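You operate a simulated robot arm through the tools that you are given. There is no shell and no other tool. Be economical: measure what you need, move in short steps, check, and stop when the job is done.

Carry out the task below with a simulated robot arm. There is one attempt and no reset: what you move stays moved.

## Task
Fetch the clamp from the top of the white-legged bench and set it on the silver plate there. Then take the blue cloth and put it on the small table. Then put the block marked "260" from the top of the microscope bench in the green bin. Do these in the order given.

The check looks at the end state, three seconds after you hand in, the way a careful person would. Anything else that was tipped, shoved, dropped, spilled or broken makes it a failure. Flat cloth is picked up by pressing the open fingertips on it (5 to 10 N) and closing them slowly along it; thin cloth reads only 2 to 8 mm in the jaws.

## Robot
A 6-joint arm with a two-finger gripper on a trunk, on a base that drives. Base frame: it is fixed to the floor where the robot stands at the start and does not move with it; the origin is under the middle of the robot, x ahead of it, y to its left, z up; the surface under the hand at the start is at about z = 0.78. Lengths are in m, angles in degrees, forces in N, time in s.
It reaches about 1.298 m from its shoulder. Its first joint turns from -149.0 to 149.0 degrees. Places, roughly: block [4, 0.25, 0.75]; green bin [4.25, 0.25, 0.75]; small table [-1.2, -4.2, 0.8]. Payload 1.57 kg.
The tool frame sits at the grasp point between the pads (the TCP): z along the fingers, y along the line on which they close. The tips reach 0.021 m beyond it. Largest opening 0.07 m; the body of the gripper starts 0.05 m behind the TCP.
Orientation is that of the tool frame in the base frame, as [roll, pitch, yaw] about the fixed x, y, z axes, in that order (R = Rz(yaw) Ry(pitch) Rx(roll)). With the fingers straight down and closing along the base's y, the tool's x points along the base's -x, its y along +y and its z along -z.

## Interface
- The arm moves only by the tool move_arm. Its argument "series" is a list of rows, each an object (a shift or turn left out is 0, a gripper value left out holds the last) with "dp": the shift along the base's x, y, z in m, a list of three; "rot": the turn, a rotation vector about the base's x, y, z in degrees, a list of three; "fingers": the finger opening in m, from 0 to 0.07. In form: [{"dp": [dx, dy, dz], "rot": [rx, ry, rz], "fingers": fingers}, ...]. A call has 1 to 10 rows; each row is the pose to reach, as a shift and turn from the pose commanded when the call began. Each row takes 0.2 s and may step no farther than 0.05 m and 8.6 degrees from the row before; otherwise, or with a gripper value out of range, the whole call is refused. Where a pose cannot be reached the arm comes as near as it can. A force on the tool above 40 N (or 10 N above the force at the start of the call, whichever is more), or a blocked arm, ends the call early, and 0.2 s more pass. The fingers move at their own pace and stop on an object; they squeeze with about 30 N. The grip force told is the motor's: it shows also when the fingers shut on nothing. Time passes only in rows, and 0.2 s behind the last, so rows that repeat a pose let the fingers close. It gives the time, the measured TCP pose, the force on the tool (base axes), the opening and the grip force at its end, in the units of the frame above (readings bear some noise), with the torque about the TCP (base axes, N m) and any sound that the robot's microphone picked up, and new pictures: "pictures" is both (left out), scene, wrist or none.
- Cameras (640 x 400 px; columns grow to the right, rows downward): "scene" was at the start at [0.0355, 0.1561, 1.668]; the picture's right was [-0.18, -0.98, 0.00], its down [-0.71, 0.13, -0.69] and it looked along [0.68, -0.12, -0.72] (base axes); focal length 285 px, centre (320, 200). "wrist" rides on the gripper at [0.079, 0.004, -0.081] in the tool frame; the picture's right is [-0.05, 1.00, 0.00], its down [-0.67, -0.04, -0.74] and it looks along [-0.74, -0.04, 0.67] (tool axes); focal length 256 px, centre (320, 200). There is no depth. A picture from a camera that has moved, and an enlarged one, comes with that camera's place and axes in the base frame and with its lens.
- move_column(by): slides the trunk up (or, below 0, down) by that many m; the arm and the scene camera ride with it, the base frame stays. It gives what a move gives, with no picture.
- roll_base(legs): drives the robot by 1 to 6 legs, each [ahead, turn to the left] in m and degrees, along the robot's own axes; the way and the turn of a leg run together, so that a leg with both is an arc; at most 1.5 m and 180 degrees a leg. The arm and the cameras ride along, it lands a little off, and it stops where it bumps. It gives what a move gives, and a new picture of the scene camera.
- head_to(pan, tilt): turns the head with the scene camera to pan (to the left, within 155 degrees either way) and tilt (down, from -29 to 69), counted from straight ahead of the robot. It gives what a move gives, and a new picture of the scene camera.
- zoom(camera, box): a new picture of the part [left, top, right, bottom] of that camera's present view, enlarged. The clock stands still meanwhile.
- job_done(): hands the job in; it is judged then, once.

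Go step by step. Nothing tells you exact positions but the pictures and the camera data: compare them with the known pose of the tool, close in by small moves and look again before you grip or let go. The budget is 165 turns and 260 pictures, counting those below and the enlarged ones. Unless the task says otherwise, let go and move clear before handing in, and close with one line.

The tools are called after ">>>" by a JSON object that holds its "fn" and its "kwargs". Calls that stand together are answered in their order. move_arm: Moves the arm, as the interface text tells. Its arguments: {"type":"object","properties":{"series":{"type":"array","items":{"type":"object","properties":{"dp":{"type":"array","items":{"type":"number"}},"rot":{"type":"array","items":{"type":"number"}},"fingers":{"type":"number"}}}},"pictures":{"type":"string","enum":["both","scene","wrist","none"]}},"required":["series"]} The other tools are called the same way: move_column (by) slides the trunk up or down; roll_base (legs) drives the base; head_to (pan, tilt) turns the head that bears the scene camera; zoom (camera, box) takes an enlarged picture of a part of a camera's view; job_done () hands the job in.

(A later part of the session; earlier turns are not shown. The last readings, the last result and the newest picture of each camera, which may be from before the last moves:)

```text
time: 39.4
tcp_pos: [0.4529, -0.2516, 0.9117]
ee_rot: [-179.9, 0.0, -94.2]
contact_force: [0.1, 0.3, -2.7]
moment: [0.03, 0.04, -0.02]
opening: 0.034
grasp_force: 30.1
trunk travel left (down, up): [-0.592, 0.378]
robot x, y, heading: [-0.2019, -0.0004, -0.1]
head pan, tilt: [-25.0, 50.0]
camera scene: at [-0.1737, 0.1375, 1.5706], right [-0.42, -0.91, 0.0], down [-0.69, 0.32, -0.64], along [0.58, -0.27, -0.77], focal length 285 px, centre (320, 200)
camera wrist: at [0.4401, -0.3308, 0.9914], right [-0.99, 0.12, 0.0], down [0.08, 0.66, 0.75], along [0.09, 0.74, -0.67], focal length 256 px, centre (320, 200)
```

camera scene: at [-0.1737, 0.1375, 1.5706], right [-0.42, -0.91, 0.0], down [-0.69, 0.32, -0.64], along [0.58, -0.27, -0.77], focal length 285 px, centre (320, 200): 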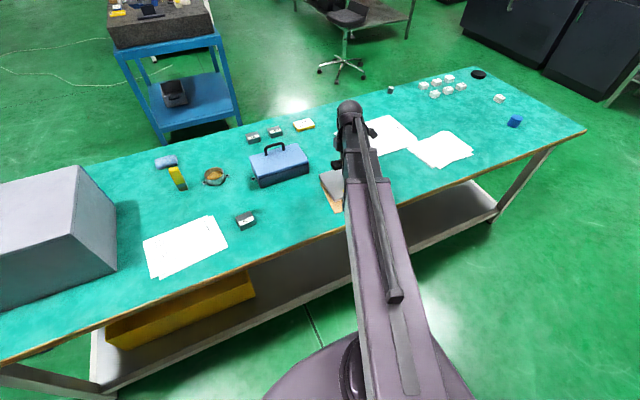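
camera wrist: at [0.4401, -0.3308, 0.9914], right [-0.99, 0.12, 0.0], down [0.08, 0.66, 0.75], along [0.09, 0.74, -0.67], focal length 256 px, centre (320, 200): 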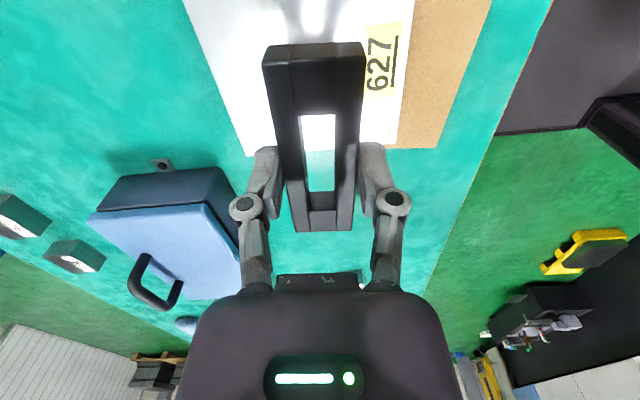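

>>> {"fn": "move_column", "kwargs": {"by": -0.07}}

>>> {"fn": "zoom", "kwargs": {"camera": "wrist", "box": [160, 0, 480, 250]}}

>>> {"fn": "zoom", "kwargs": {"camera": "scene", "box": [240, 90, 440, 230]}}

```text
time: 40.4
tcp_pos: [0.4514, -0.251, 0.8399]
ee_rot: [180.0, 0.0, -94.1]
contact_force: [-0.8, -0.3, -3.0]
moment: [0.03, -0.03, -0.02]
opening: 0.0336
grasp_force: 30.5
trunk travel left (down, up): [-0.522, 0.448]
robot x, y, heading: [-0.2001, 0.0021, -0.3]
head pan, tilt: [-25.0, 50.0]
```

```text
1.60 times, centred on (320, 125) of wrist
camera zoom: at [0.4401, -0.3304, 0.9215], right [-0.99, 0.12, 0.0], down [0.08, 0.66, 0.74], along [0.09, 0.74, -0.67], focal length 410 px, centre (320, 320)
```

zoom: 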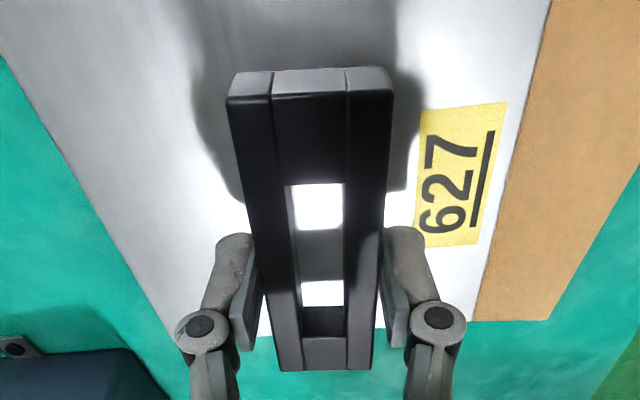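

```text
2.86 times, centred on (340, 160) of scene
camera zoom: at [-0.1737, 0.1378, 1.5006], right [-0.42, -0.91, 0.0], down [-0.69, 0.32, -0.64], along [0.58, -0.27, -0.77], focal length 814 px, centre (263, 314)
```

zoom: 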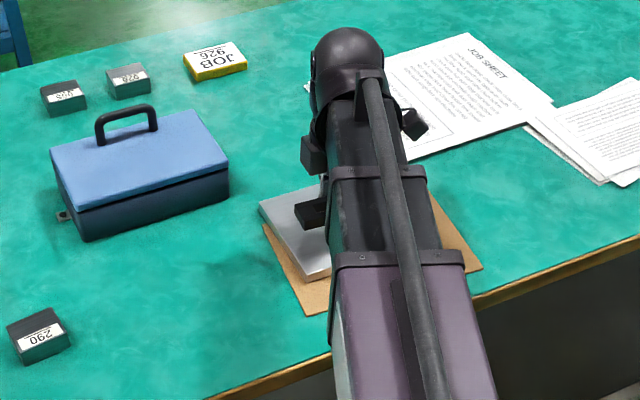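

>>> {"fn": "move_arm", "kwargs": {"series": [{"dp": [0.002, -0.008, 0]}, {"dp": [0.002, -0.008, 0]}], "pictures": "none"}}

>>> {"fn": "move_column", "kwargs": {"by": -0.008}}

>>> {"fn": "move_column", "kwargs": {"by": -0.004}}

>>> {"fn": "zoom", "kwargs": {"camera": "wrist", "box": [160, 0, 480, 250]}}

```text
time: 41.0
tcp_pos: [0.4532, -0.2591, 0.8402]
ee_rot: [180.0, 0.0, -94.1]
contact_force: [-0.2, 1.1, -3.3]
moment: [0.02, -0.01, -0.03]
opening: 0.0337
grasp_force: 29.6
trunk travel left (down, up): [-0.522, 0.448]
robot x, y, heading: [-0.2045, -0.0003, 0.1]
head pan, tilt: [-25.0, 50.0]
```

```text
time: 41.6
tcp_pos: [0.454, -0.2581, 0.8322]
ee_rot: [-180.0, -0.1, -94.1]
contact_force: [-0.1, -0.6, -3.2]
moment: [0.01, 0.0, 0.01]
opening: 0.0337
grasp_force: 29.9
trunk travel left (down, up): [-0.514, 0.456]
robot x, y, heading: [-0.2014, 0.0034, -0.1]
head pan, tilt: [-25.0, 50.0]
```

```text
time: 42.1
tcp_pos: [0.4535, -0.2582, 0.8289]
ee_rot: [180.0, 0.0, -94.1]
contact_force: [-0.2, -0.6, -4.4]
moment: [-0.03, 0.03, 0.0]
opening: 0.0335
grasp_force: 30.3
trunk travel left (down, up): [-0.51, 0.46]
robot x, y, heading: [-0.2001, 0.0011, 0.1]
head pan, tilt: [-25.0, 50.0]
```

```text
1.60 times, centred on (320, 125) of wrist
camera zoom: at [0.442, -0.3384, 0.9094], right [-0.99, 0.12, 0.0], down [0.08, 0.66, 0.74], along [0.09, 0.74, -0.67], focal length 410 px, centre (320, 320)
```

zoom: 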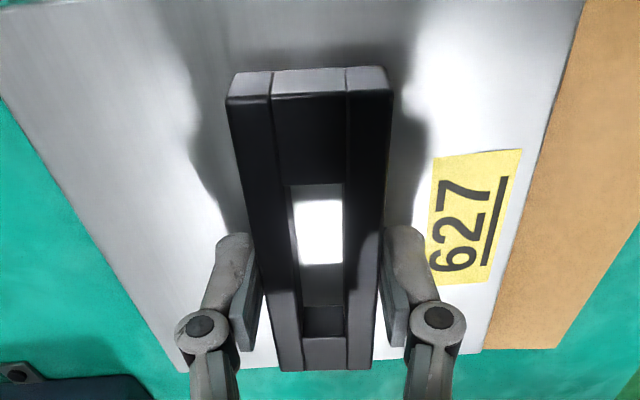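

>>> {"fn": "move_arm", "kwargs": {"series": [{"dp": [0, -0.005, 0]}, {"dp": [0, -0.005, 0]}], "pictures": "none"}}

>>> {"fn": "move_column", "kwargs": {"by": -0.003}}

>>> {"fn": "move_column", "kwargs": {"by": -0.003}}

```text
time: 42.7
tcp_pos: [0.4539, -0.2638, 0.8281]
ee_rot: [-180.0, 0.0, -94.1]
contact_force: [-0.2, -0.7, -2.9]
moment: [0.0, -0.02, -0.03]
opening: 0.034
grasp_force: 30.4
trunk travel left (down, up): [-0.51, 0.46]
robot x, y, heading: [-0.2017, 0.0028, -0.4]
head pan, tilt: [-25.0, 50.0]
```

```text
time: 43.3
tcp_pos: [0.4537, -0.2652, 0.825]
ee_rot: [179.9, 0.0, -94.1]
contact_force: [0.6, 0.1, -1.8]
moment: [0.0, 0.0, -0.01]
opening: 0.0334
grasp_force: 30.1
trunk travel left (down, up): [-0.507, 0.463]
robot x, y, heading: [-0.1989, -0.0038, -0.3]
head pan, tilt: [-25.0, 50.0]
```

```text
time: 43.8
tcp_pos: [0.4532, -0.264, 0.8215]
ee_rot: [180.0, 0.0, -94.2]
contact_force: [-0.1, -0.9, -3.4]
moment: [0.03, 0.0, 0.0]
opening: 0.0337
grasp_force: 30.5
trunk travel left (down, up): [-0.504, 0.466]
robot x, y, heading: [-0.1976, -0.0018, 0.0]
head pan, tilt: [-25.0, 50.0]
```

>>> {"fn": "move_column", "kwargs": {"by": -0.003}}

>>> {"fn": "zoom", "kwargs": {"camera": "wrist", "box": [160, 0, 480, 250]}}

```text
time: 44.3
tcp_pos: [0.4536, -0.2628, 0.8209]
ee_rot: [-179.9, 0.0, -94.1]
contact_force: [5.0, -2.1, 11.8]
moment: [0.16, -0.01, -0.04]
opening: 0.0336
grasp_force: 29.8
trunk travel left (down, up): [-0.501, 0.469]
robot x, y, heading: [-0.2012, 0.0023, -0.3]
head pan, tilt: [-25.0, 50.0]
```

```text
1.60 times, centred on (320, 125) of wrist
camera zoom: at [0.4419, -0.3433, 0.9012], right [-0.99, 0.12, 0.0], down [0.08, 0.66, 0.74], along [0.09, 0.74, -0.67], focal length 410 px, centre (320, 320)
```

zoom: 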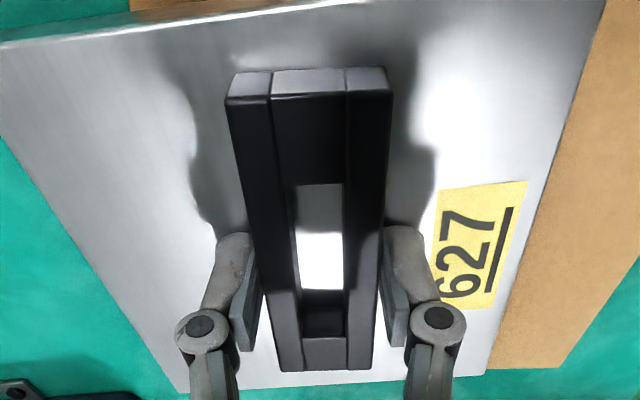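

Contact with the plate, and the clamp sits well inside it. Opening and lifting off.

>>> {"fn": "move_arm", "kwargs": {"series": [{"fingers": 0.038}, {"fingers": 0.045}, {"fingers": 0.06}, {"fingers": 0.07}, {"fingers": 0.07}], "pictures": "none"}}

>>> {"fn": "move_column", "kwargs": {"by": 0.12}}

>>> {"fn": "move_arm", "kwargs": {"series": [{"dp": [0, 0, 0]}], "pictures": "wrist"}}

```text
time: 45.5
tcp_pos: [0.4535, -0.2637, 0.8187]
ee_rot: [-179.9, 0.0, -94.0]
contact_force: [0.7, -0.1, -0.1]
moment: [-0.01, 0.02, -0.03]
opening: 0.0699
grasp_force: 0.0
trunk travel left (down, up): [-0.501, 0.469]
robot x, y, heading: [-0.2011, 0.0018, -0.2]
head pan, tilt: [-25.0, 50.0]
```

```text
time: 47.0
tcp_pos: [0.4532, -0.2638, 0.9391]
ee_rot: [-179.9, 0.0, -94.1]
contact_force: [-0.2, -0.2, -0.5]
moment: [0.05, -0.01, -0.03]
opening: 0.0702
grasp_force: 0.1
trunk travel left (down, up): [-0.621, 0.349]
robot x, y, heading: [-0.1962, -0.0005, -0.5]
head pan, tilt: [-25.0, 50.0]
```

```text
time: 47.4
tcp_pos: [0.454, -0.264, 0.9391]
ee_rot: [-180.0, 0.0, -94.2]
contact_force: [0.2, 0.8, 1.1]
moment: [-0.01, -0.04, 0.0]
opening: 0.0701
grasp_force: 0.1
trunk travel left (down, up): [-0.621, 0.349]
robot x, y, heading: [-0.2028, 0.0028, -0.2]
head pan, tilt: [-25.0, 50.0]
camera wrist: at [0.4419, -0.3433, 1.0206], right [-0.99, 0.12, 0.0], down [0.08, 0.66, 0.74], along [0.09, 0.74, -0.67], focal length 256 px, centre (320, 200)
```

wrist: 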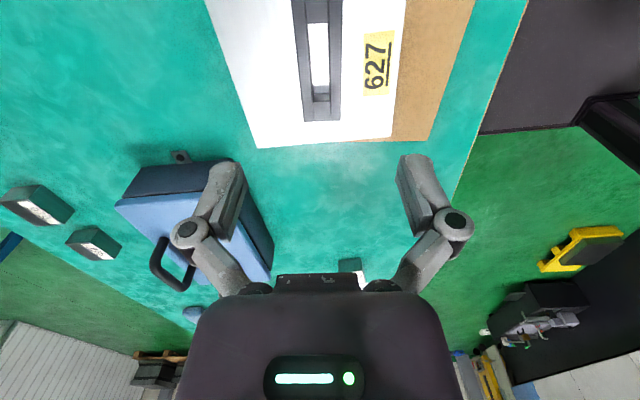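

Clamp is on the plate. Next the folded blue towel near (0.853, 0.338), about 55 mm across in x, so I can straddle it. Raising and swinging over.

>>> {"fn": "move_column", "kwargs": {"by": 0.06}}

>>> {"fn": "move_arm", "kwargs": {"series": [{"dp": [0.02, 0.045, 0], "rot": [0, 0, 1]}, {"dp": [0.04, 0.09, 0], "rot": [0, 0, 2]}, {"dp": [0.06, 0.135, 0], "rot": [0, 0, 3]}, {"dp": [0.08, 0.18, 0], "rot": [0, 0, 4]}, {"dp": [0.1, 0.225, 0], "rot": [0, 0, 4]}, {"dp": [0.12, 0.27, 0], "rot": [0, 0, 4]}, {"dp": [0.145, 0.31, 0], "rot": [0, 0, 4]}, {"dp": [0.17, 0.35, 0], "rot": [0, 0, 4]}, {"dp": [0.2, 0.39, 0], "rot": [0, 0, 4]}, {"dp": [0.23, 0.43, 0], "rot": [0, 0, 4]}], "pictures": "none"}}

>>> {"fn": "move_arm", "kwargs": {"series": [{"dp": [0.03, 0.035, 0]}, {"dp": [0.06, 0.07, 0]}, {"dp": [0.09, 0.1, 0]}, {"dp": [0.12, 0.135, 0]}, {"dp": [0.15, 0.165, 0]}, {"dp": [0.168, 0.165, 0]}]}}

```text
time: 48.4
tcp_pos: [0.4523, -0.2634, 1.0005]
ee_rot: [-180.0, 0.0, -94.1]
contact_force: [0.1, -0.1, 0.2]
moment: [-0.03, 0.02, 0.0]
opening: 0.0697
grasp_force: 0.1
trunk travel left (down, up): [-0.681, 0.289]
robot x, y, heading: [-0.1985, -0.002, -0.0]
head pan, tilt: [-25.0, 50.0]
```

```text
time: 50.6
tcp_pos: [0.6834, 0.1677, 0.9984]
ee_rot: [180.0, 0.0, -90.0]
contact_force: [-0.1, 0.1, 0.3]
moment: [0.01, 0.05, -0.01]
opening: 0.0701
grasp_force: 0.0
trunk travel left (down, up): [-0.681, 0.289]
robot x, y, heading: [-0.1993, -0.0003, -0.0]
head pan, tilt: [-25.0, 50.0]
```

```text
time: 52.0
tcp_pos: [0.8501, 0.3312, 0.9996]
ee_rot: [-180.0, 0.0, -90.1]
contact_force: [0.1, -0.9, -0.3]
moment: [-0.02, -0.01, 0.02]
opening: 0.0702
grasp_force: 0.1
trunk travel left (down, up): [-0.681, 0.289]
robot x, y, heading: [-0.2013, 0.0047, -0.1]
head pan, tilt: [-25.0, 50.0]
camera scene: at [-0.1735, 0.1378, 1.6595], right [-0.42, -0.91, 0.0], down [-0.69, 0.32, -0.64], along [0.58, -0.27, -0.77], focal length 285 px, centre (320, 200)
camera wrist: at [0.8449, 0.2517, 1.0804], right [-1.0, 0.06, 0.0], down [0.04, 0.67, 0.74], along [0.04, 0.74, -0.67], focal length 256 px, centre (320, 200)
```

scene: 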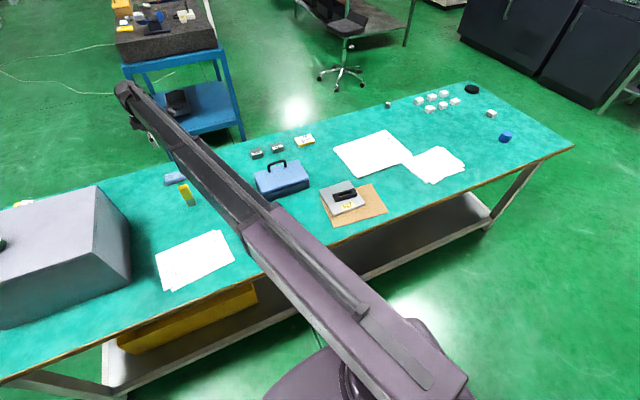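
wrist: 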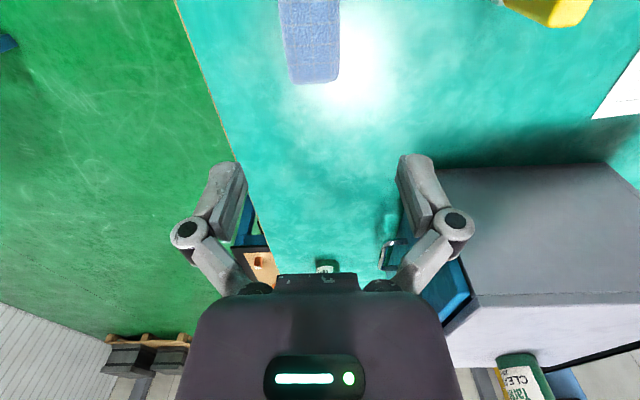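

>>> {"fn": "move_column", "kwargs": {"by": -0.13}}

>>> {"fn": "move_arm", "kwargs": {"series": [{"dp": [0, 0, 0]}], "pictures": "wrist"}}

```text
time: 53.6
tcp_pos: [0.8502, 0.331, 0.8697]
ee_rot: [-180.0, 0.1, -90.0]
contact_force: [-0.1, 0.2, 0.2]
moment: [0.01, -0.02, -0.01]
opening: 0.0699
grasp_force: 0.1
trunk travel left (down, up): [-0.551, 0.419]
robot x, y, heading: [-0.1997, -0.0002, 0.3]
head pan, tilt: [-25.0, 50.0]
```

```text
time: 54.0
tcp_pos: [0.8497, 0.3324, 0.8699]
ee_rot: [-180.0, 0.0, -90.2]
contact_force: [-0.6, -0.8, -0.4]
moment: [0.0, -0.01, 0.01]
opening: 0.0699
grasp_force: 0.1
trunk travel left (down, up): [-0.551, 0.419]
robot x, y, heading: [-0.2003, 0.0009, -0.1]
head pan, tilt: [-25.0, 50.0]
camera wrist: at [0.8445, 0.2516, 0.9505], right [-1.0, 0.05, 0.0], down [0.04, 0.67, 0.74], along [0.04, 0.74, -0.67], focal length 256 px, centre (320, 200)
```

wrist: 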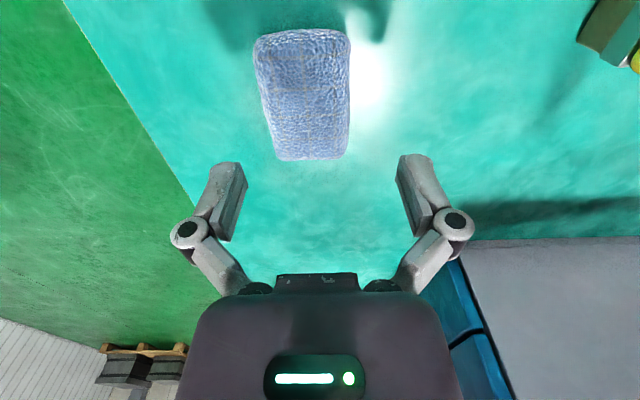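

Towel is about 49 mm wide; shift +9 mm in x, +6 mm in y, then descend straddling it.

>>> {"fn": "move_arm", "kwargs": {"series": [{"dp": [0.009, 0.006, 0]}, {"dp": [0.009, 0.006, 0]}], "pictures": "none"}}

>>> {"fn": "move_column", "kwargs": {"by": -0.045}}

>>> {"fn": "zoom", "kwargs": {"camera": "wrist", "box": [160, 0, 480, 250]}}

```text
time: 54.6
tcp_pos: [0.8614, 0.3378, 0.87]
ee_rot: [-180.0, 0.1, -90.0]
contact_force: [-0.5, -0.6, -0.2]
moment: [-0.01, 0.0, 0.03]
opening: 0.0699
grasp_force: 0.2
trunk travel left (down, up): [-0.551, 0.419]
robot x, y, heading: [-0.2008, 0.0037, 0.1]
head pan, tilt: [-25.0, 50.0]
```

```text
time: 55.5
tcp_pos: [0.8598, 0.337, 0.8243]
ee_rot: [-179.9, 0.0, -90.2]
contact_force: [-0.5, 1.0, -0.3]
moment: [-0.03, -0.01, 0.01]
opening: 0.0701
grasp_force: 0.2
trunk travel left (down, up): [-0.506, 0.464]
robot x, y, heading: [-0.2009, -0.0002, -0.3]
head pan, tilt: [-25.0, 50.0]
```

```text
1.60 times, centred on (320, 125) of wrist
camera zoom: at [0.8541, 0.2576, 0.9056], right [-1.0, 0.05, 0.0], down [0.04, 0.67, 0.74], along [0.04, 0.74, -0.67], focal length 410 px, centre (320, 320)
```

zoom: 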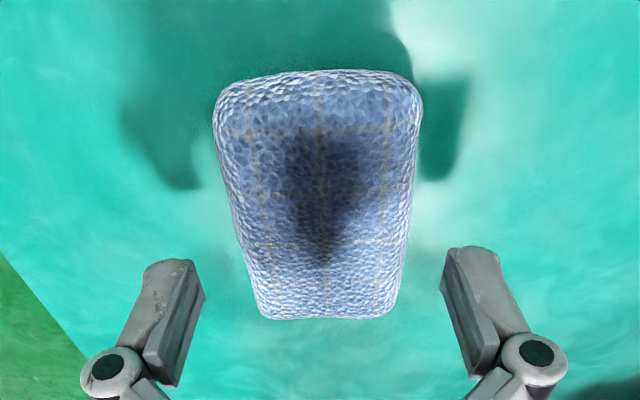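

Well centred. Lowering the rest of the way and closing.

>>> {"fn": "move_column", "kwargs": {"by": -0.021}}

>>> {"fn": "move_arm", "kwargs": {"series": [{"fingers": 0.06}, {"fingers": 0.05}, {"fingers": 0.04}, {"fingers": 0.03}, {"fingers": 0.02}, {"fingers": 0.01}, {"fingers": 0.0}, {"fingers": 0.0}], "pictures": "wrist"}}

```text
time: 56.1
tcp_pos: [0.8602, 0.3377, 0.8027]
ee_rot: [-179.9, -0.1, -90.1]
contact_force: [-0.6, -0.5, -0.9]
moment: [0.0, 0.02, -0.01]
opening: 0.0698
grasp_force: 0.1
trunk travel left (down, up): [-0.485, 0.485]
robot x, y, heading: [-0.1989, -0.0022, -0.0]
head pan, tilt: [-25.0, 50.0]
```

```text
time: 57.9
tcp_pos: [0.8593, 0.3367, 0.8027]
ee_rot: [-180.0, 0.0, -90.0]
contact_force: [1.3, -0.7, 3.5]
moment: [0.06, 0.01, 0.0]
opening: 0.0571
grasp_force: 30.3
trunk travel left (down, up): [-0.485, 0.485]
robot x, y, heading: [-0.2006, 0.0003, 0.1]
head pan, tilt: [-25.0, 50.0]
camera wrist: at [0.8539, 0.2575, 0.8849], right [-1.0, 0.05, 0.0], down [0.04, 0.67, 0.74], along [0.04, 0.74, -0.67], focal length 256 px, centre (320, 200)
```

wrist: 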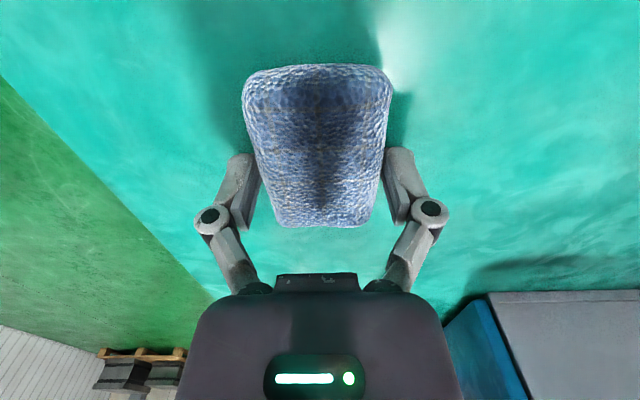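

>>> {"fn": "move_column", "kwargs": {"by": 0.25}}

>>> {"fn": "move_arm", "kwargs": {"series": [{"dp": [-0.04, -0.02, 0]}, {"dp": [-0.08, -0.04, 0]}, {"dp": [-0.12, -0.06, 0]}, {"dp": [-0.16, -0.08, 0]}, {"dp": [-0.2, -0.1, 0]}, {"dp": [-0.24, -0.12, 0]}, {"dp": [-0.28, -0.15, 0]}, {"dp": [-0.32, -0.18, 0]}, {"dp": [-0.36, -0.21, 0]}, {"dp": [-0.4, -0.24, 0]}], "pictures": "wrist"}}

```text
time: 60.5
tcp_pos: [0.8597, 0.337, 1.0541]
ee_rot: [180.0, 0.0, -90.0]
contact_force: [-0.3, -0.5, -0.1]
moment: [0.01, 0.0, 0.0]
opening: 0.0569
grasp_force: 30.6
trunk travel left (down, up): [-0.735, 0.235]
robot x, y, heading: [-0.2005, -0.0048, -0.2]
head pan, tilt: [-25.0, 50.0]
```

```text
time: 62.7
tcp_pos: [0.4563, 0.0978, 1.0547]
ee_rot: [179.9, 0.1, -90.1]
contact_force: [-0.9, 0.5, 0.1]
moment: [-0.04, 0.0, 0.0]
opening: 0.0568
grasp_force: 30.5
trunk travel left (down, up): [-0.735, 0.235]
robot x, y, heading: [-0.1981, 0.0, 0.0]
head pan, tilt: [-25.0, 50.0]
camera wrist: at [0.4504, 0.0175, 1.1349], right [-1.0, 0.06, 0.0], down [0.04, 0.67, 0.75], along [0.04, 0.74, -0.67], focal length 256 px, centre (320, 200)
```

wrist: 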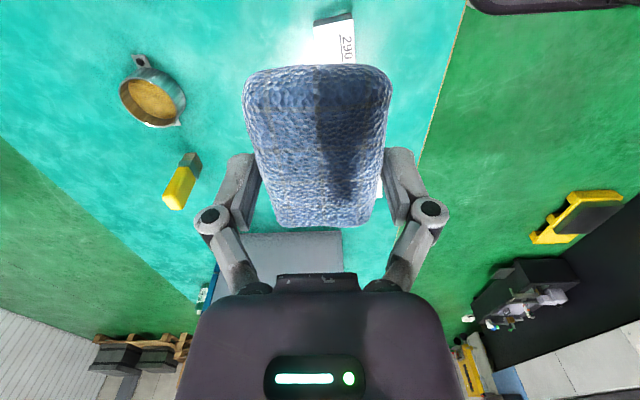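

Towel is held firmly. Now I'll back away, turn right and drive toward the small table, looking on the way.

>>> {"fn": "roll_base", "kwargs": {"legs": [[-0.15, 0], [0, -90]]}}

>>> {"fn": "head_to", "kwargs": {"pan": 0, "tilt": 30}}

```text
time: 70.0
tcp_pos: [-0.2483, -0.6556, 1.0541]
ee_rot: [179.9, 0.0, -179.6]
contact_force: [0.5, -0.4, -1.0]
moment: [-0.02, 0.03, -0.02]
opening: 0.0568
grasp_force: 30.0
trunk travel left (down, up): [-0.735, 0.235]
robot x, y, heading: [-0.3789, 0.0009, -89.5]
head pan, tilt: [-25.0, 50.0]
camera scene: at [-0.239, -0.0223, 1.7135], right [-0.91, 0.41, 0.0], down [0.31, 0.7, -0.64], along [-0.26, -0.59, -0.77], focal length 285 px, centre (320, 200)
```

scene: 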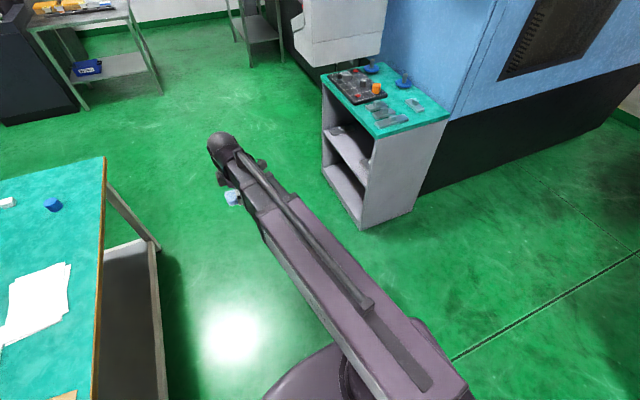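

```text
time: 70.8
tcp_pos: [-0.2481, -0.6562, 1.0537]
ee_rot: [180.0, 0.1, -179.6]
contact_force: [0.1, 0.7, -0.2]
moment: [0.01, 0.03, 0.01]
opening: 0.0568
grasp_force: 30.3
trunk travel left (down, up): [-0.735, 0.235]
robot x, y, heading: [-0.3819, 0.0011, -89.2]
head pan, tilt: [0.0, 30.0]
camera scene: at [-0.206, -0.0425, 1.743], right [-1.0, -0.01, 0.0], down [-0.01, 0.5, -0.87], along [0.01, -0.87, -0.5], focal length 285 px, centre (320, 200)
```

scene: 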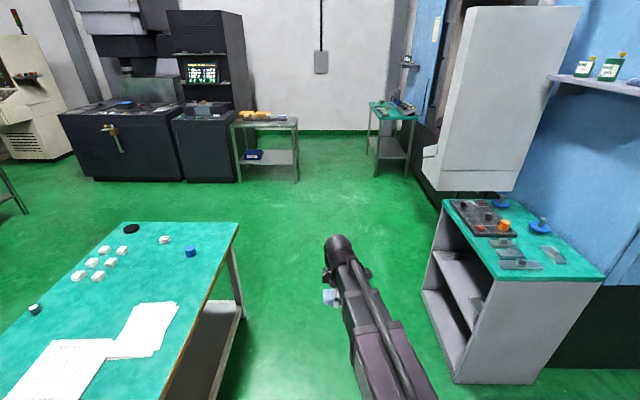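

>>> {"fn": "roll_base", "kwargs": {"legs": [[1.5, -0.8], [0.7, -2]]}}

>>> {"fn": "zoom", "kwargs": {"camera": "scene", "box": [320, 60, 560, 210]}}

```text
time: 84.5
tcp_pos: [-0.3358, -2.9158, 1.0527]
ee_rot: [-180.0, 0.0, 176.4]
contact_force: [0.4, -0.7, -0.8]
moment: [-0.02, 0.02, 0.0]
opening: 0.0567
grasp_force: 30.4
trunk travel left (down, up): [-0.735, 0.235]
robot x, y, heading: [-0.4178, -2.2498, -93.1]
head pan, tilt: [0.0, 30.0]
camera scene: at [-0.2501, -2.3066, 1.7431], right [-1.0, 0.06, 0.0], down [0.03, 0.5, -0.87], along [-0.05, -0.86, -0.5], focal length 285 px, centre (320, 200)
```

scene: 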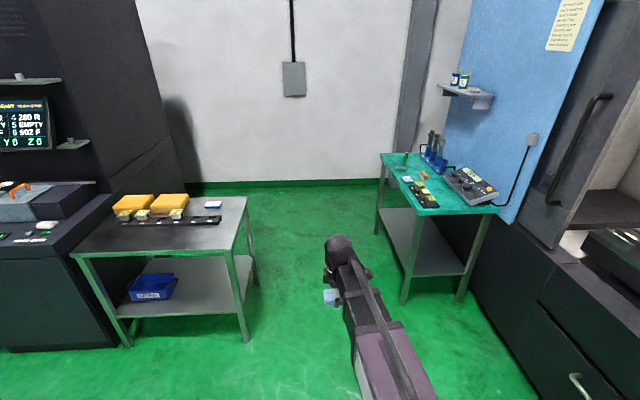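

```text
2.67 times, centred on (440, 135) of scene
camera zoom: at [-0.2501, -2.3066, 1.7431], right [-1.0, 0.06, 0.0], down [0.03, 0.5, -0.87], along [-0.05, -0.86, -0.5], focal length 760 px, centre (0, 373)
```

zoom: 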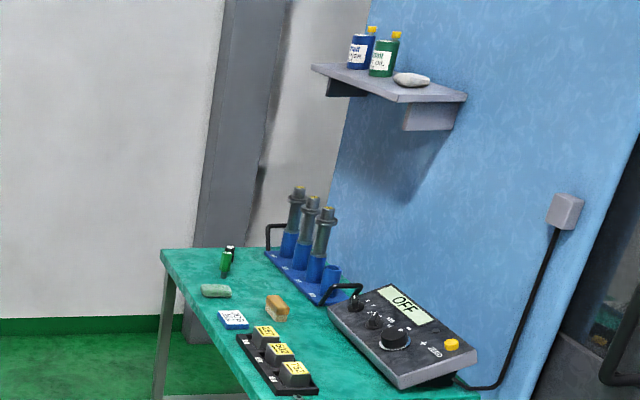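

Small table spans roughly x −1.46..−0.92, y −4.75..−3.73; there is a free gap between the black tray and the console near (−1.19, −3.93). I'll turn and drive up to it.

>>> {"fn": "roll_base", "kwargs": {"legs": [[0, -21.5], [0.95, 0]]}}

>>> {"fn": "move_arm", "kwargs": {"series": [{"rot": [0, 0, -8]}, {"rot": [0, 0, -16]}, {"rot": [0, 0, -24]}, {"rot": [0, 0, -32]}, {"rot": [0, 0, -40]}, {"rot": [0, 0, -48]}, {"rot": [0, 0, -56]}, {"rot": [0, 0, -64]}], "pictures": "wrist"}}

>>> {"fn": "head_to", "kwargs": {"pan": 0, "tilt": 45}}

```text
time: 92.1
tcp_pos: [-0.9601, -3.7764, 1.0536]
ee_rot: [180.0, 0.1, 156.0]
contact_force: [1.0, 0.1, -0.9]
moment: [0.0, -0.01, 0.01]
opening: 0.0567
grasp_force: 29.8
trunk travel left (down, up): [-0.735, 0.235]
robot x, y, heading: [-0.8095, -3.1227, -113.9]
head pan, tilt: [0.0, 30.0]
camera scene: at [-0.669, -3.2332, 1.7431], right [-0.91, 0.4, 0.0], down [0.2, 0.46, -0.87], along [-0.35, -0.79, -0.5], focal length 285 px, centre (320, 200)
```

scene: 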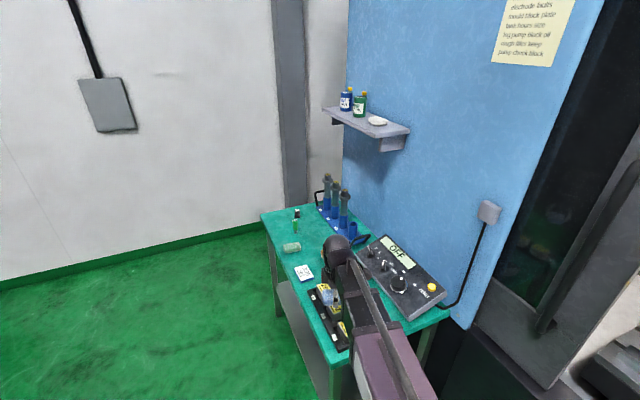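

```text
time: 93.9
tcp_pos: [-0.9609, -3.7754, 1.0535]
ee_rot: [-179.9, 0.0, 91.8]
contact_force: [-0.4, 0.1, -0.9]
moment: [0.0, -0.01, -0.02]
opening: 0.0568
grasp_force: 30.3
trunk travel left (down, up): [-0.735, 0.235]
robot x, y, heading: [-0.8061, -3.1206, -113.8]
head pan, tilt: [0.0, 30.0]
camera wrist: at [-0.9596, -3.6966, 1.1346], right [1.0, -0.02, 0.0], down [-0.01, -0.67, 0.74], along [-0.02, -0.74, -0.67], focal length 256 px, centre (320, 200)
```

wrist: 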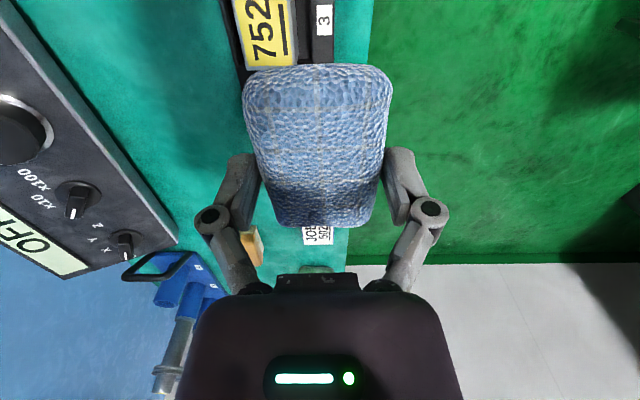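

```text
time: 94.7
tcp_pos: [-0.9599, -3.7749, 1.0539]
ee_rot: [-180.0, 0.0, 92.0]
contact_force: [-0.7, -0.5, 0.0]
moment: [-0.02, 0.02, -0.03]
opening: 0.0569
grasp_force: 29.7
trunk travel left (down, up): [-0.735, 0.235]
robot x, y, heading: [-0.8087, -3.1241, -113.7]
head pan, tilt: [0.0, 45.0]
camera scene: at [-0.6652, -3.2247, 1.7205], right [-0.91, 0.4, 0.0], down [0.29, 0.65, -0.71], along [-0.29, -0.65, -0.71], focal length 285 px, centre (320, 200)
```

scene: 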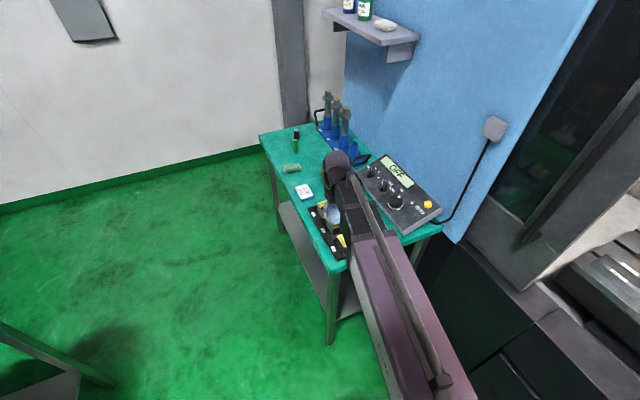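

The gap between tray and console spans x −1.26..−1.06. Moving the towel over (−1.16, −3.92).

>>> {"fn": "move_arm", "kwargs": {"series": [{"dp": [-0.04, -0.029, 0]}, {"dp": [-0.08, -0.058, 0]}, {"dp": [-0.12, -0.087, 0]}, {"dp": [-0.16, -0.116, 0]}, {"dp": [-0.2, -0.145, 0], "rot": [0, 0, -2]}, {"dp": [-0.2, -0.145, 0], "rot": [0, 0, -2]}], "pictures": "none"}}

>>> {"fn": "move_column", "kwargs": {"by": -0.09}}

>>> {"fn": "move_arm", "kwargs": {"series": [{"dp": [0, 0, 0]}]}}

```text
time: 96.1
tcp_pos: [-1.1614, -3.921, 1.0537]
ee_rot: [-180.0, 0.0, 90.0]
contact_force: [0.1, -1.1, -0.8]
moment: [-0.03, -0.01, -0.02]
opening: 0.0569
grasp_force: 29.6
trunk travel left (down, up): [-0.735, 0.235]
robot x, y, heading: [-0.8081, -3.1221, -114.1]
head pan, tilt: [0.0, 45.0]
```

```text
time: 97.3
tcp_pos: [-1.162, -3.9216, 0.9635]
ee_rot: [-180.0, -0.1, 89.9]
contact_force: [0.0, 0.1, -0.6]
moment: [0.02, 0.0, -0.02]
opening: 0.057
grasp_force: 30.1
trunk travel left (down, up): [-0.645, 0.325]
robot x, y, heading: [-0.8084, -3.1222, -113.7]
head pan, tilt: [0.0, 45.0]
```

```text
time: 97.8
tcp_pos: [-1.1619, -3.9216, 0.9645]
ee_rot: [180.0, 0.1, 90.0]
contact_force: [0.3, 0.1, -0.3]
moment: [-0.01, 0.02, 0.0]
opening: 0.057
grasp_force: 30.5
trunk travel left (down, up): [-0.645, 0.325]
robot x, y, heading: [-0.8077, -3.1229, -113.8]
head pan, tilt: [0.0, 45.0]
camera scene: at [-0.6653, -3.2247, 1.6305], right [-0.91, 0.4, 0.0], down [0.29, 0.65, -0.71], along [-0.29, -0.65, -0.71], focal length 285 px, centre (320, 200)
camera wrist: at [-1.1591, -3.8429, 1.0446], right [1.0, -0.05, 0.0], down [-0.04, -0.67, 0.74], along [-0.04, -0.74, -0.67], focal length 256 px, centre (320, 200)
```

scene: 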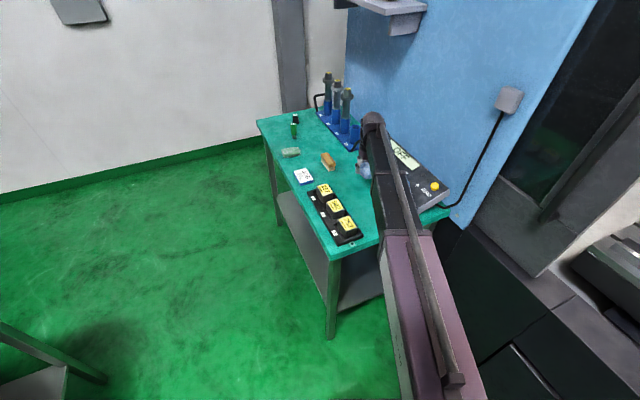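
wrist: 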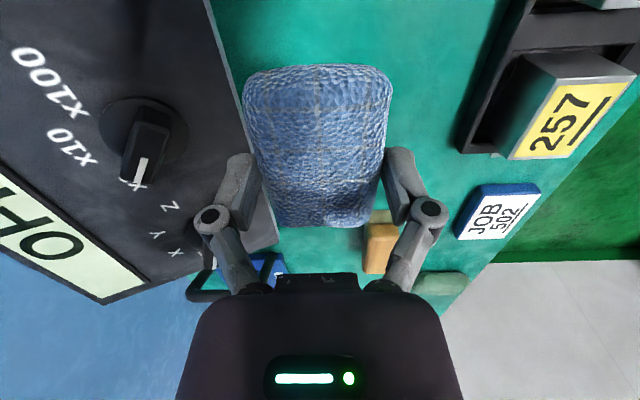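

>>> {"fn": "move_arm", "kwargs": {"series": [{"dp": [0.03, -0.005, 0]}, {"dp": [0.03, -0.005, 0]}], "pictures": "none"}}

>>> {"fn": "move_column", "kwargs": {"by": -0.1}}

>>> {"fn": "move_arm", "kwargs": {"series": [{"dp": [0, 0, 0]}]}}

```text
time: 98.3
tcp_pos: [-1.1328, -3.9283, 0.9622]
ee_rot: [-180.0, 0.0, 90.0]
contact_force: [-0.6, 0.8, 0.2]
moment: [-0.01, 0.01, -0.02]
opening: 0.057
grasp_force: 29.5
trunk travel left (down, up): [-0.645, 0.325]
robot x, y, heading: [-0.8085, -3.1222, -113.5]
head pan, tilt: [0.0, 45.0]
```

```text
time: 99.7
tcp_pos: [-1.1332, -3.9258, 0.8649]
ee_rot: [180.0, 0.0, 89.9]
contact_force: [-2.0, -0.1, 18.0]
moment: [-0.05, 0.04, 0.02]
opening: 0.0572
grasp_force: 30.0
trunk travel left (down, up): [-0.545, 0.425]
robot x, y, heading: [-0.8065, -3.1254, -113.9]
head pan, tilt: [0.0, 45.0]
```

```text
time: 100.1
tcp_pos: [-1.1335, -3.9268, 0.8645]
ee_rot: [180.0, 0.1, 90.0]
contact_force: [-2.1, 1.3, 16.8]
moment: [0.03, 0.08, 0.04]
opening: 0.0568
grasp_force: 29.9
trunk travel left (down, up): [-0.545, 0.425]
robot x, y, heading: [-0.8076, -3.1216, -113.5]
head pan, tilt: [0.0, 45.0]
camera scene: at [-0.6646, -3.2225, 1.5306], right [-0.91, 0.4, 0.0], down [0.29, 0.65, -0.71], along [-0.29, -0.65, -0.71], focal length 285 px, centre (320, 200)
camera wrist: at [-1.1303, -3.8475, 0.9459], right [1.0, -0.05, 0.0], down [-0.04, -0.67, 0.75], along [-0.04, -0.74, -0.67], focal length 256 px, centre (320, 200)
```

scene: 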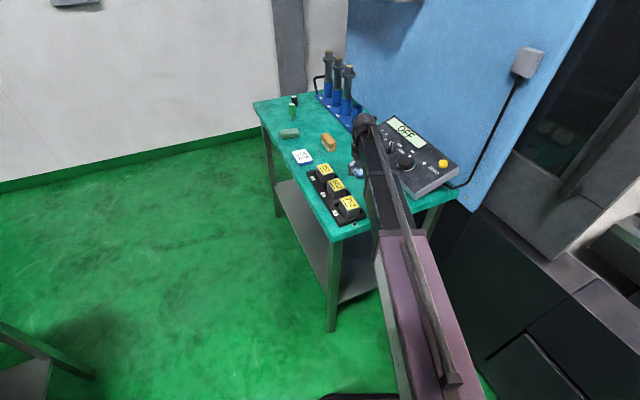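
wrist: 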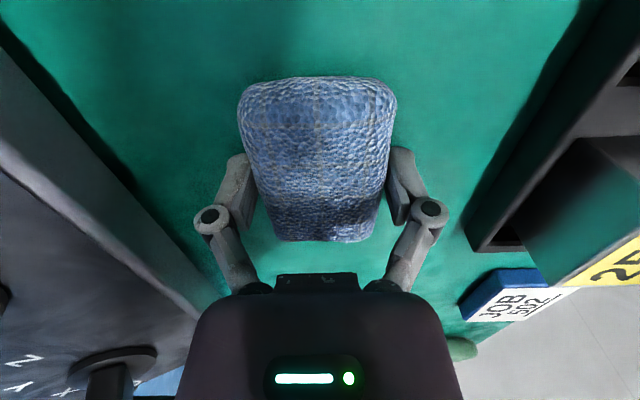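

The towel is resting on the table top (contact at z 0.865). Easing off slightly, then releasing.

>>> {"fn": "move_column", "kwargs": {"by": 0.002}}

>>> {"fn": "move_arm", "kwargs": {"series": [{"fingers": 0.06}, {"fingers": 0.065}, {"fingers": 0.07}, {"fingers": 0.07}], "pictures": "wrist"}}

>>> {"fn": "move_column", "kwargs": {"by": 0.15}}

>>> {"fn": "move_arm", "kwargs": {"series": [{"dp": [0, 0, 0]}], "pictures": "wrist"}}

```text
time: 100.6
tcp_pos: [-1.1329, -3.9276, 0.8656]
ee_rot: [-180.0, 0.0, 90.1]
contact_force: [0.1, -0.7, -1.0]
moment: [-0.03, 0.0, -0.02]
opening: 0.0572
grasp_force: 29.7
trunk travel left (down, up): [-0.547, 0.423]
robot x, y, heading: [-0.8057, -3.1236, -113.7]
head pan, tilt: [0.0, 45.0]
```

```text
time: 101.6
tcp_pos: [-1.1329, -3.9283, 0.8663]
ee_rot: [-180.0, 0.0, 90.0]
contact_force: [0.0, -0.4, -0.9]
moment: [-0.02, 0.03, 0.01]
opening: 0.07
grasp_force: 0.0
trunk travel left (down, up): [-0.547, 0.423]
robot x, y, heading: [-0.8046, -3.122, -113.7]
head pan, tilt: [0.0, 45.0]
camera wrist: at [-1.1306, -3.849, 0.9466], right [1.0, -0.05, 0.0], down [-0.04, -0.67, 0.74], along [-0.04, -0.74, -0.67], focal length 256 px, centre (320, 200)
```

wrist: 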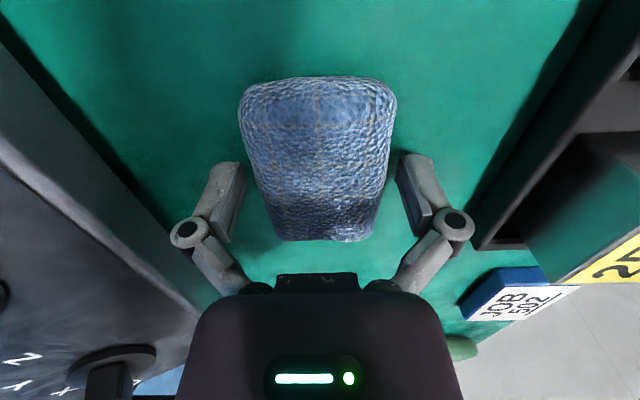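

```text
time: 103.3
tcp_pos: [-1.1335, -3.9276, 1.0155]
ee_rot: [-180.0, 0.1, 90.0]
contact_force: [-0.1, -0.3, -1.0]
moment: [0.0, 0.0, 0.03]
opening: 0.0702
grasp_force: 0.0
trunk travel left (down, up): [-0.697, 0.273]
robot x, y, heading: [-0.8118, -3.1253, -114.1]
head pan, tilt: [0.0, 45.0]
```

```text
time: 103.8
tcp_pos: [-1.1326, -3.9283, 1.0151]
ee_rot: [180.0, -0.1, 90.0]
contact_force: [-0.2, -0.2, -0.8]
moment: [-0.01, -0.03, 0.04]
opening: 0.0701
grasp_force: 0.1
trunk travel left (down, up): [-0.697, 0.273]
robot x, y, heading: [-0.8067, -3.1223, -113.7]
head pan, tilt: [0.0, 45.0]
camera wrist: at [-1.1305, -3.849, 1.0965], right [1.0, -0.05, 0.0], down [-0.04, -0.67, 0.74], along [-0.04, -0.74, -0.67], focal length 256 px, centre (320, 200)
```

wrist: 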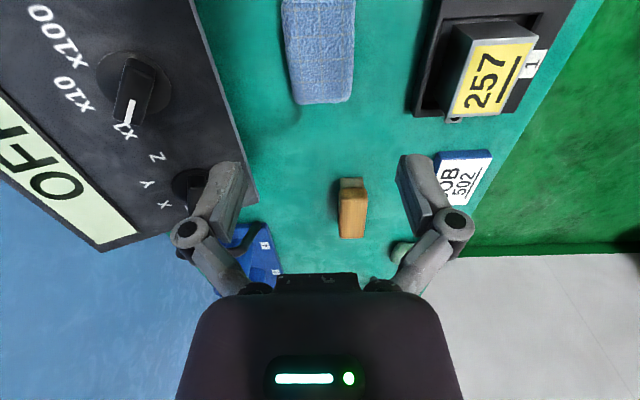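

The towel lies flat on the small table, nothing disturbed. Next I retract the arm and drive round via the gap past the front bench toward the left side of the microscope bench.

>>> {"fn": "move_arm", "kwargs": {"series": [{"dp": [0.018, 0.045, 0]}, {"dp": [0.036, 0.09, 0]}, {"dp": [0.054, 0.135, 0]}, {"dp": [0.072, 0.18, 0]}, {"dp": [0.09, 0.225, 0]}, {"dp": [0.1, 0.25, 0]}], "pictures": "none"}}

>>> {"fn": "head_to", "kwargs": {"pan": 0, "tilt": 30}}

>>> {"fn": "roll_base", "kwargs": {"legs": [[0, 133]]}}

```text
time: 105.2
tcp_pos: [-1.0332, -3.6774, 1.0161]
ee_rot: [179.9, -0.1, 90.0]
contact_force: [-0.9, -0.2, 0.5]
moment: [0.0, -0.01, -0.01]
opening: 0.0701
grasp_force: 0.2
trunk travel left (down, up): [-0.697, 0.273]
robot x, y, heading: [-0.8065, -3.1264, -113.7]
head pan, tilt: [0.0, 45.0]
```

```text
time: 105.9
tcp_pos: [-1.0324, -3.6779, 1.0159]
ee_rot: [180.0, -0.1, 90.0]
contact_force: [-0.5, -0.5, -0.2]
moment: [-0.01, 0.01, -0.02]
opening: 0.07
grasp_force: 0.1
trunk travel left (down, up): [-0.697, 0.273]
robot x, y, heading: [-0.8072, -3.1208, -113.8]
head pan, tilt: [0.0, 30.0]
camera scene: at [-0.6689, -3.2329, 1.705], right [-0.91, 0.4, 0.0], down [0.2, 0.46, -0.87], along [-0.35, -0.79, -0.5], focal length 285 px, centre (320, 200)
```

scene: 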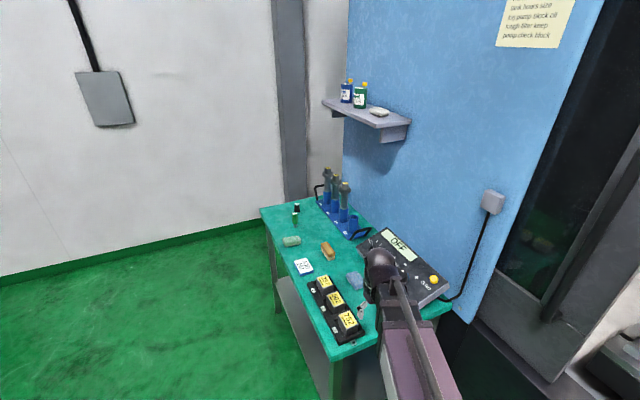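

```text
time: 114.6
tcp_pos: [-0.2442, -2.9104, 1.0158]
ee_rot: [179.9, 0.1, -137.1]
contact_force: [0.2, -0.1, 0.2]
moment: [0.01, 0.03, 0.01]
opening: 0.0699
grasp_force: 0.1
trunk travel left (down, up): [-0.697, 0.273]
robot x, y, heading: [-0.819, -3.0766, 18.9]
head pan, tilt: [0.0, 30.0]
camera scene: at [-0.8308, -2.899, 1.7051], right [0.32, -0.95, 0.0], down [-0.47, -0.16, -0.87], along [0.82, 0.28, -0.5], focal length 285 px, centre (320, 200)
```

scene: 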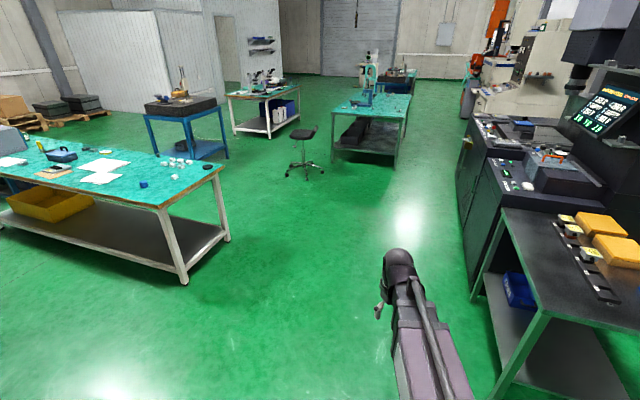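

>>> {"fn": "roll_base", "kwargs": {"legs": [[1.2, 0], [1.2, 0], [0, 71]]}}

```text
time: 133.7
tcp_pos: [1.5115, -1.7538, 1.0157]
ee_rot: [-180.0, -0.1, -67.4]
contact_force: [1.0, -0.5, 0.3]
moment: [0.02, -0.01, -0.01]
opening: 0.0698
grasp_force: 0.1
trunk travel left (down, up): [-0.697, 0.273]
robot x, y, heading: [1.434, -2.3504, 87.9]
head pan, tilt: [0.0, 30.0]
camera scene: at [1.2663, -2.2994, 1.7052], right [1.0, -0.03, 0.0], down [-0.02, -0.5, -0.87], along [0.03, 0.87, -0.5], focal length 285 px, centre (320, 200)
```

scene: 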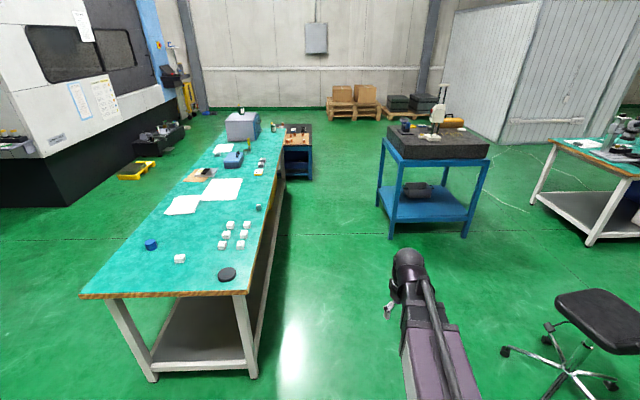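

I'll check my own footprint before choosing between the two approaches to the microscope bench.

>>> {"fn": "head_to", "kwargs": {"pan": 120, "tilt": 69}}

>>> {"fn": "head_to", "kwargs": {"pan": -60, "tilt": 30}}

```text
time: 135.7
tcp_pos: [1.5114, -1.7524, 1.0155]
ee_rot: [-179.8, 0.0, -67.3]
contact_force: [-0.1, -0.2, 0.8]
moment: [-0.03, 0.01, -0.01]
opening: 0.0698
grasp_force: 0.0
trunk travel left (down, up): [-0.697, 0.273]
robot x, y, heading: [1.434, -2.3502, 87.8]
head pan, tilt: [120.0, 68.8]
camera scene: at [1.2138, -2.4146, 1.6536], right [-0.47, 0.88, 0.0], down [0.82, 0.44, -0.36], along [-0.32, -0.17, -0.93], focal length 285 px, centre (320, 200)
```

scene: 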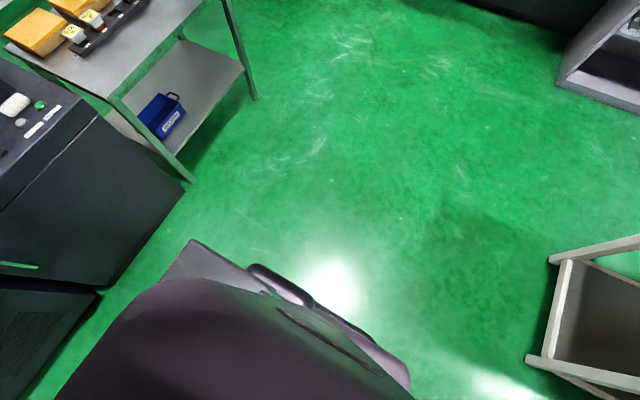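

```text
time: 138.4
tcp_pos: [1.511, -1.752, 1.0156]
ee_rot: [180.0, 0.0, -67.3]
contact_force: [0.2, 0.8, -0.7]
moment: [0.04, 0.03, 0.01]
opening: 0.0698
grasp_force: 0.0
trunk travel left (down, up): [-0.697, 0.273]
robot x, y, heading: [1.4325, -2.3531, 87.8]
head pan, tilt: [-60.0, 30.0]
camera scene: at [1.3431, -2.3459, 1.7051], right [0.47, -0.88, 0.0], down [-0.44, -0.24, -0.87], along [0.76, 0.41, -0.5], focal length 285 px, centre (320, 200)
```

scene: 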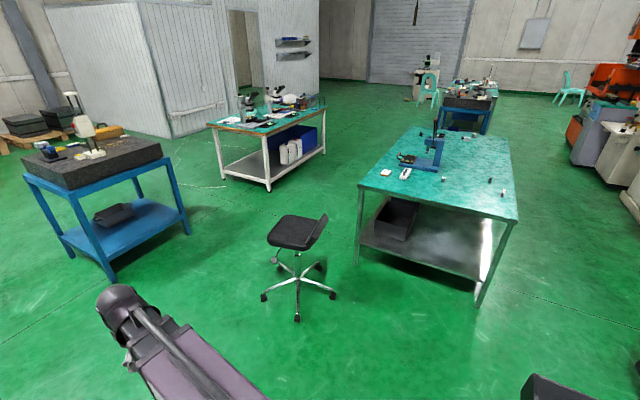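

Plan: go north to y≈−0.6, turn east between granite table and chair (about 0.97 m clear), then turn into the gap in front of the microscope bench.

>>> {"fn": "roll_base", "kwargs": {"legs": [[1.2, 0], [0.54, 0], [0, -88]]}}

>>> {"fn": "head_to", "kwargs": {"pan": 0, "tilt": 35}}

```text
time: 154.7
tcp_pos: [2.0952, -0.6784, 1.0151]
ee_rot: [-180.0, 0.0, -155.2]
contact_force: [-0.8, -0.5, 0.0]
moment: [-0.01, -0.02, 0.02]
opening: 0.0701
grasp_force: 0.1
trunk travel left (down, up): [-0.697, 0.273]
robot x, y, heading: [1.4945, -0.6558, 0.3]
head pan, tilt: [-60.0, 30.0]
camera scene: at [1.496, -0.565, 1.7051], right [-0.86, -0.51, 0.0], down [-0.25, 0.43, -0.87], along [0.44, -0.75, -0.5], focal length 285 px, centre (320, 200)
```

scene: 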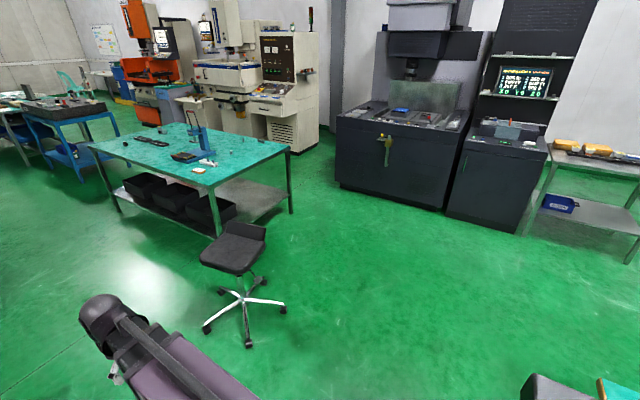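

```text
time: 155.9
tcp_pos: [2.0947, -0.6784, 1.0154]
ee_rot: [179.9, 0.1, -155.4]
contact_force: [-0.1, -1.1, -0.3]
moment: [-0.02, 0.02, 0.04]
opening: 0.07
grasp_force: 0.0
trunk travel left (down, up): [-0.697, 0.273]
robot x, y, heading: [1.4926, -0.6561, 0.3]
head pan, tilt: [0.0, 35.0]
camera scene: at [1.5383, -0.4863, 1.6973], right [0.01, -1.0, 0.0], down [-0.57, 0.0, -0.82], along [0.82, 0.01, -0.57], focal length 285 px, centre (320, 200)
```

scene: 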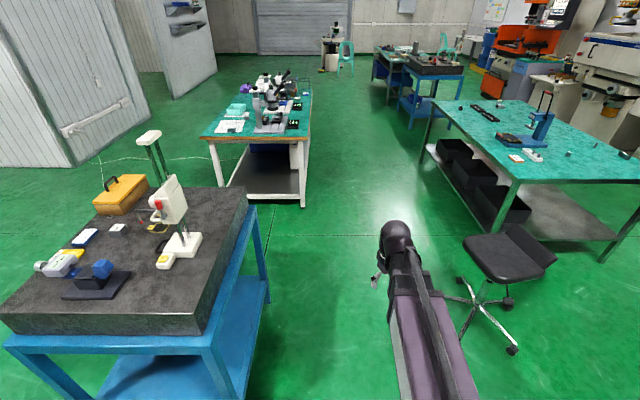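

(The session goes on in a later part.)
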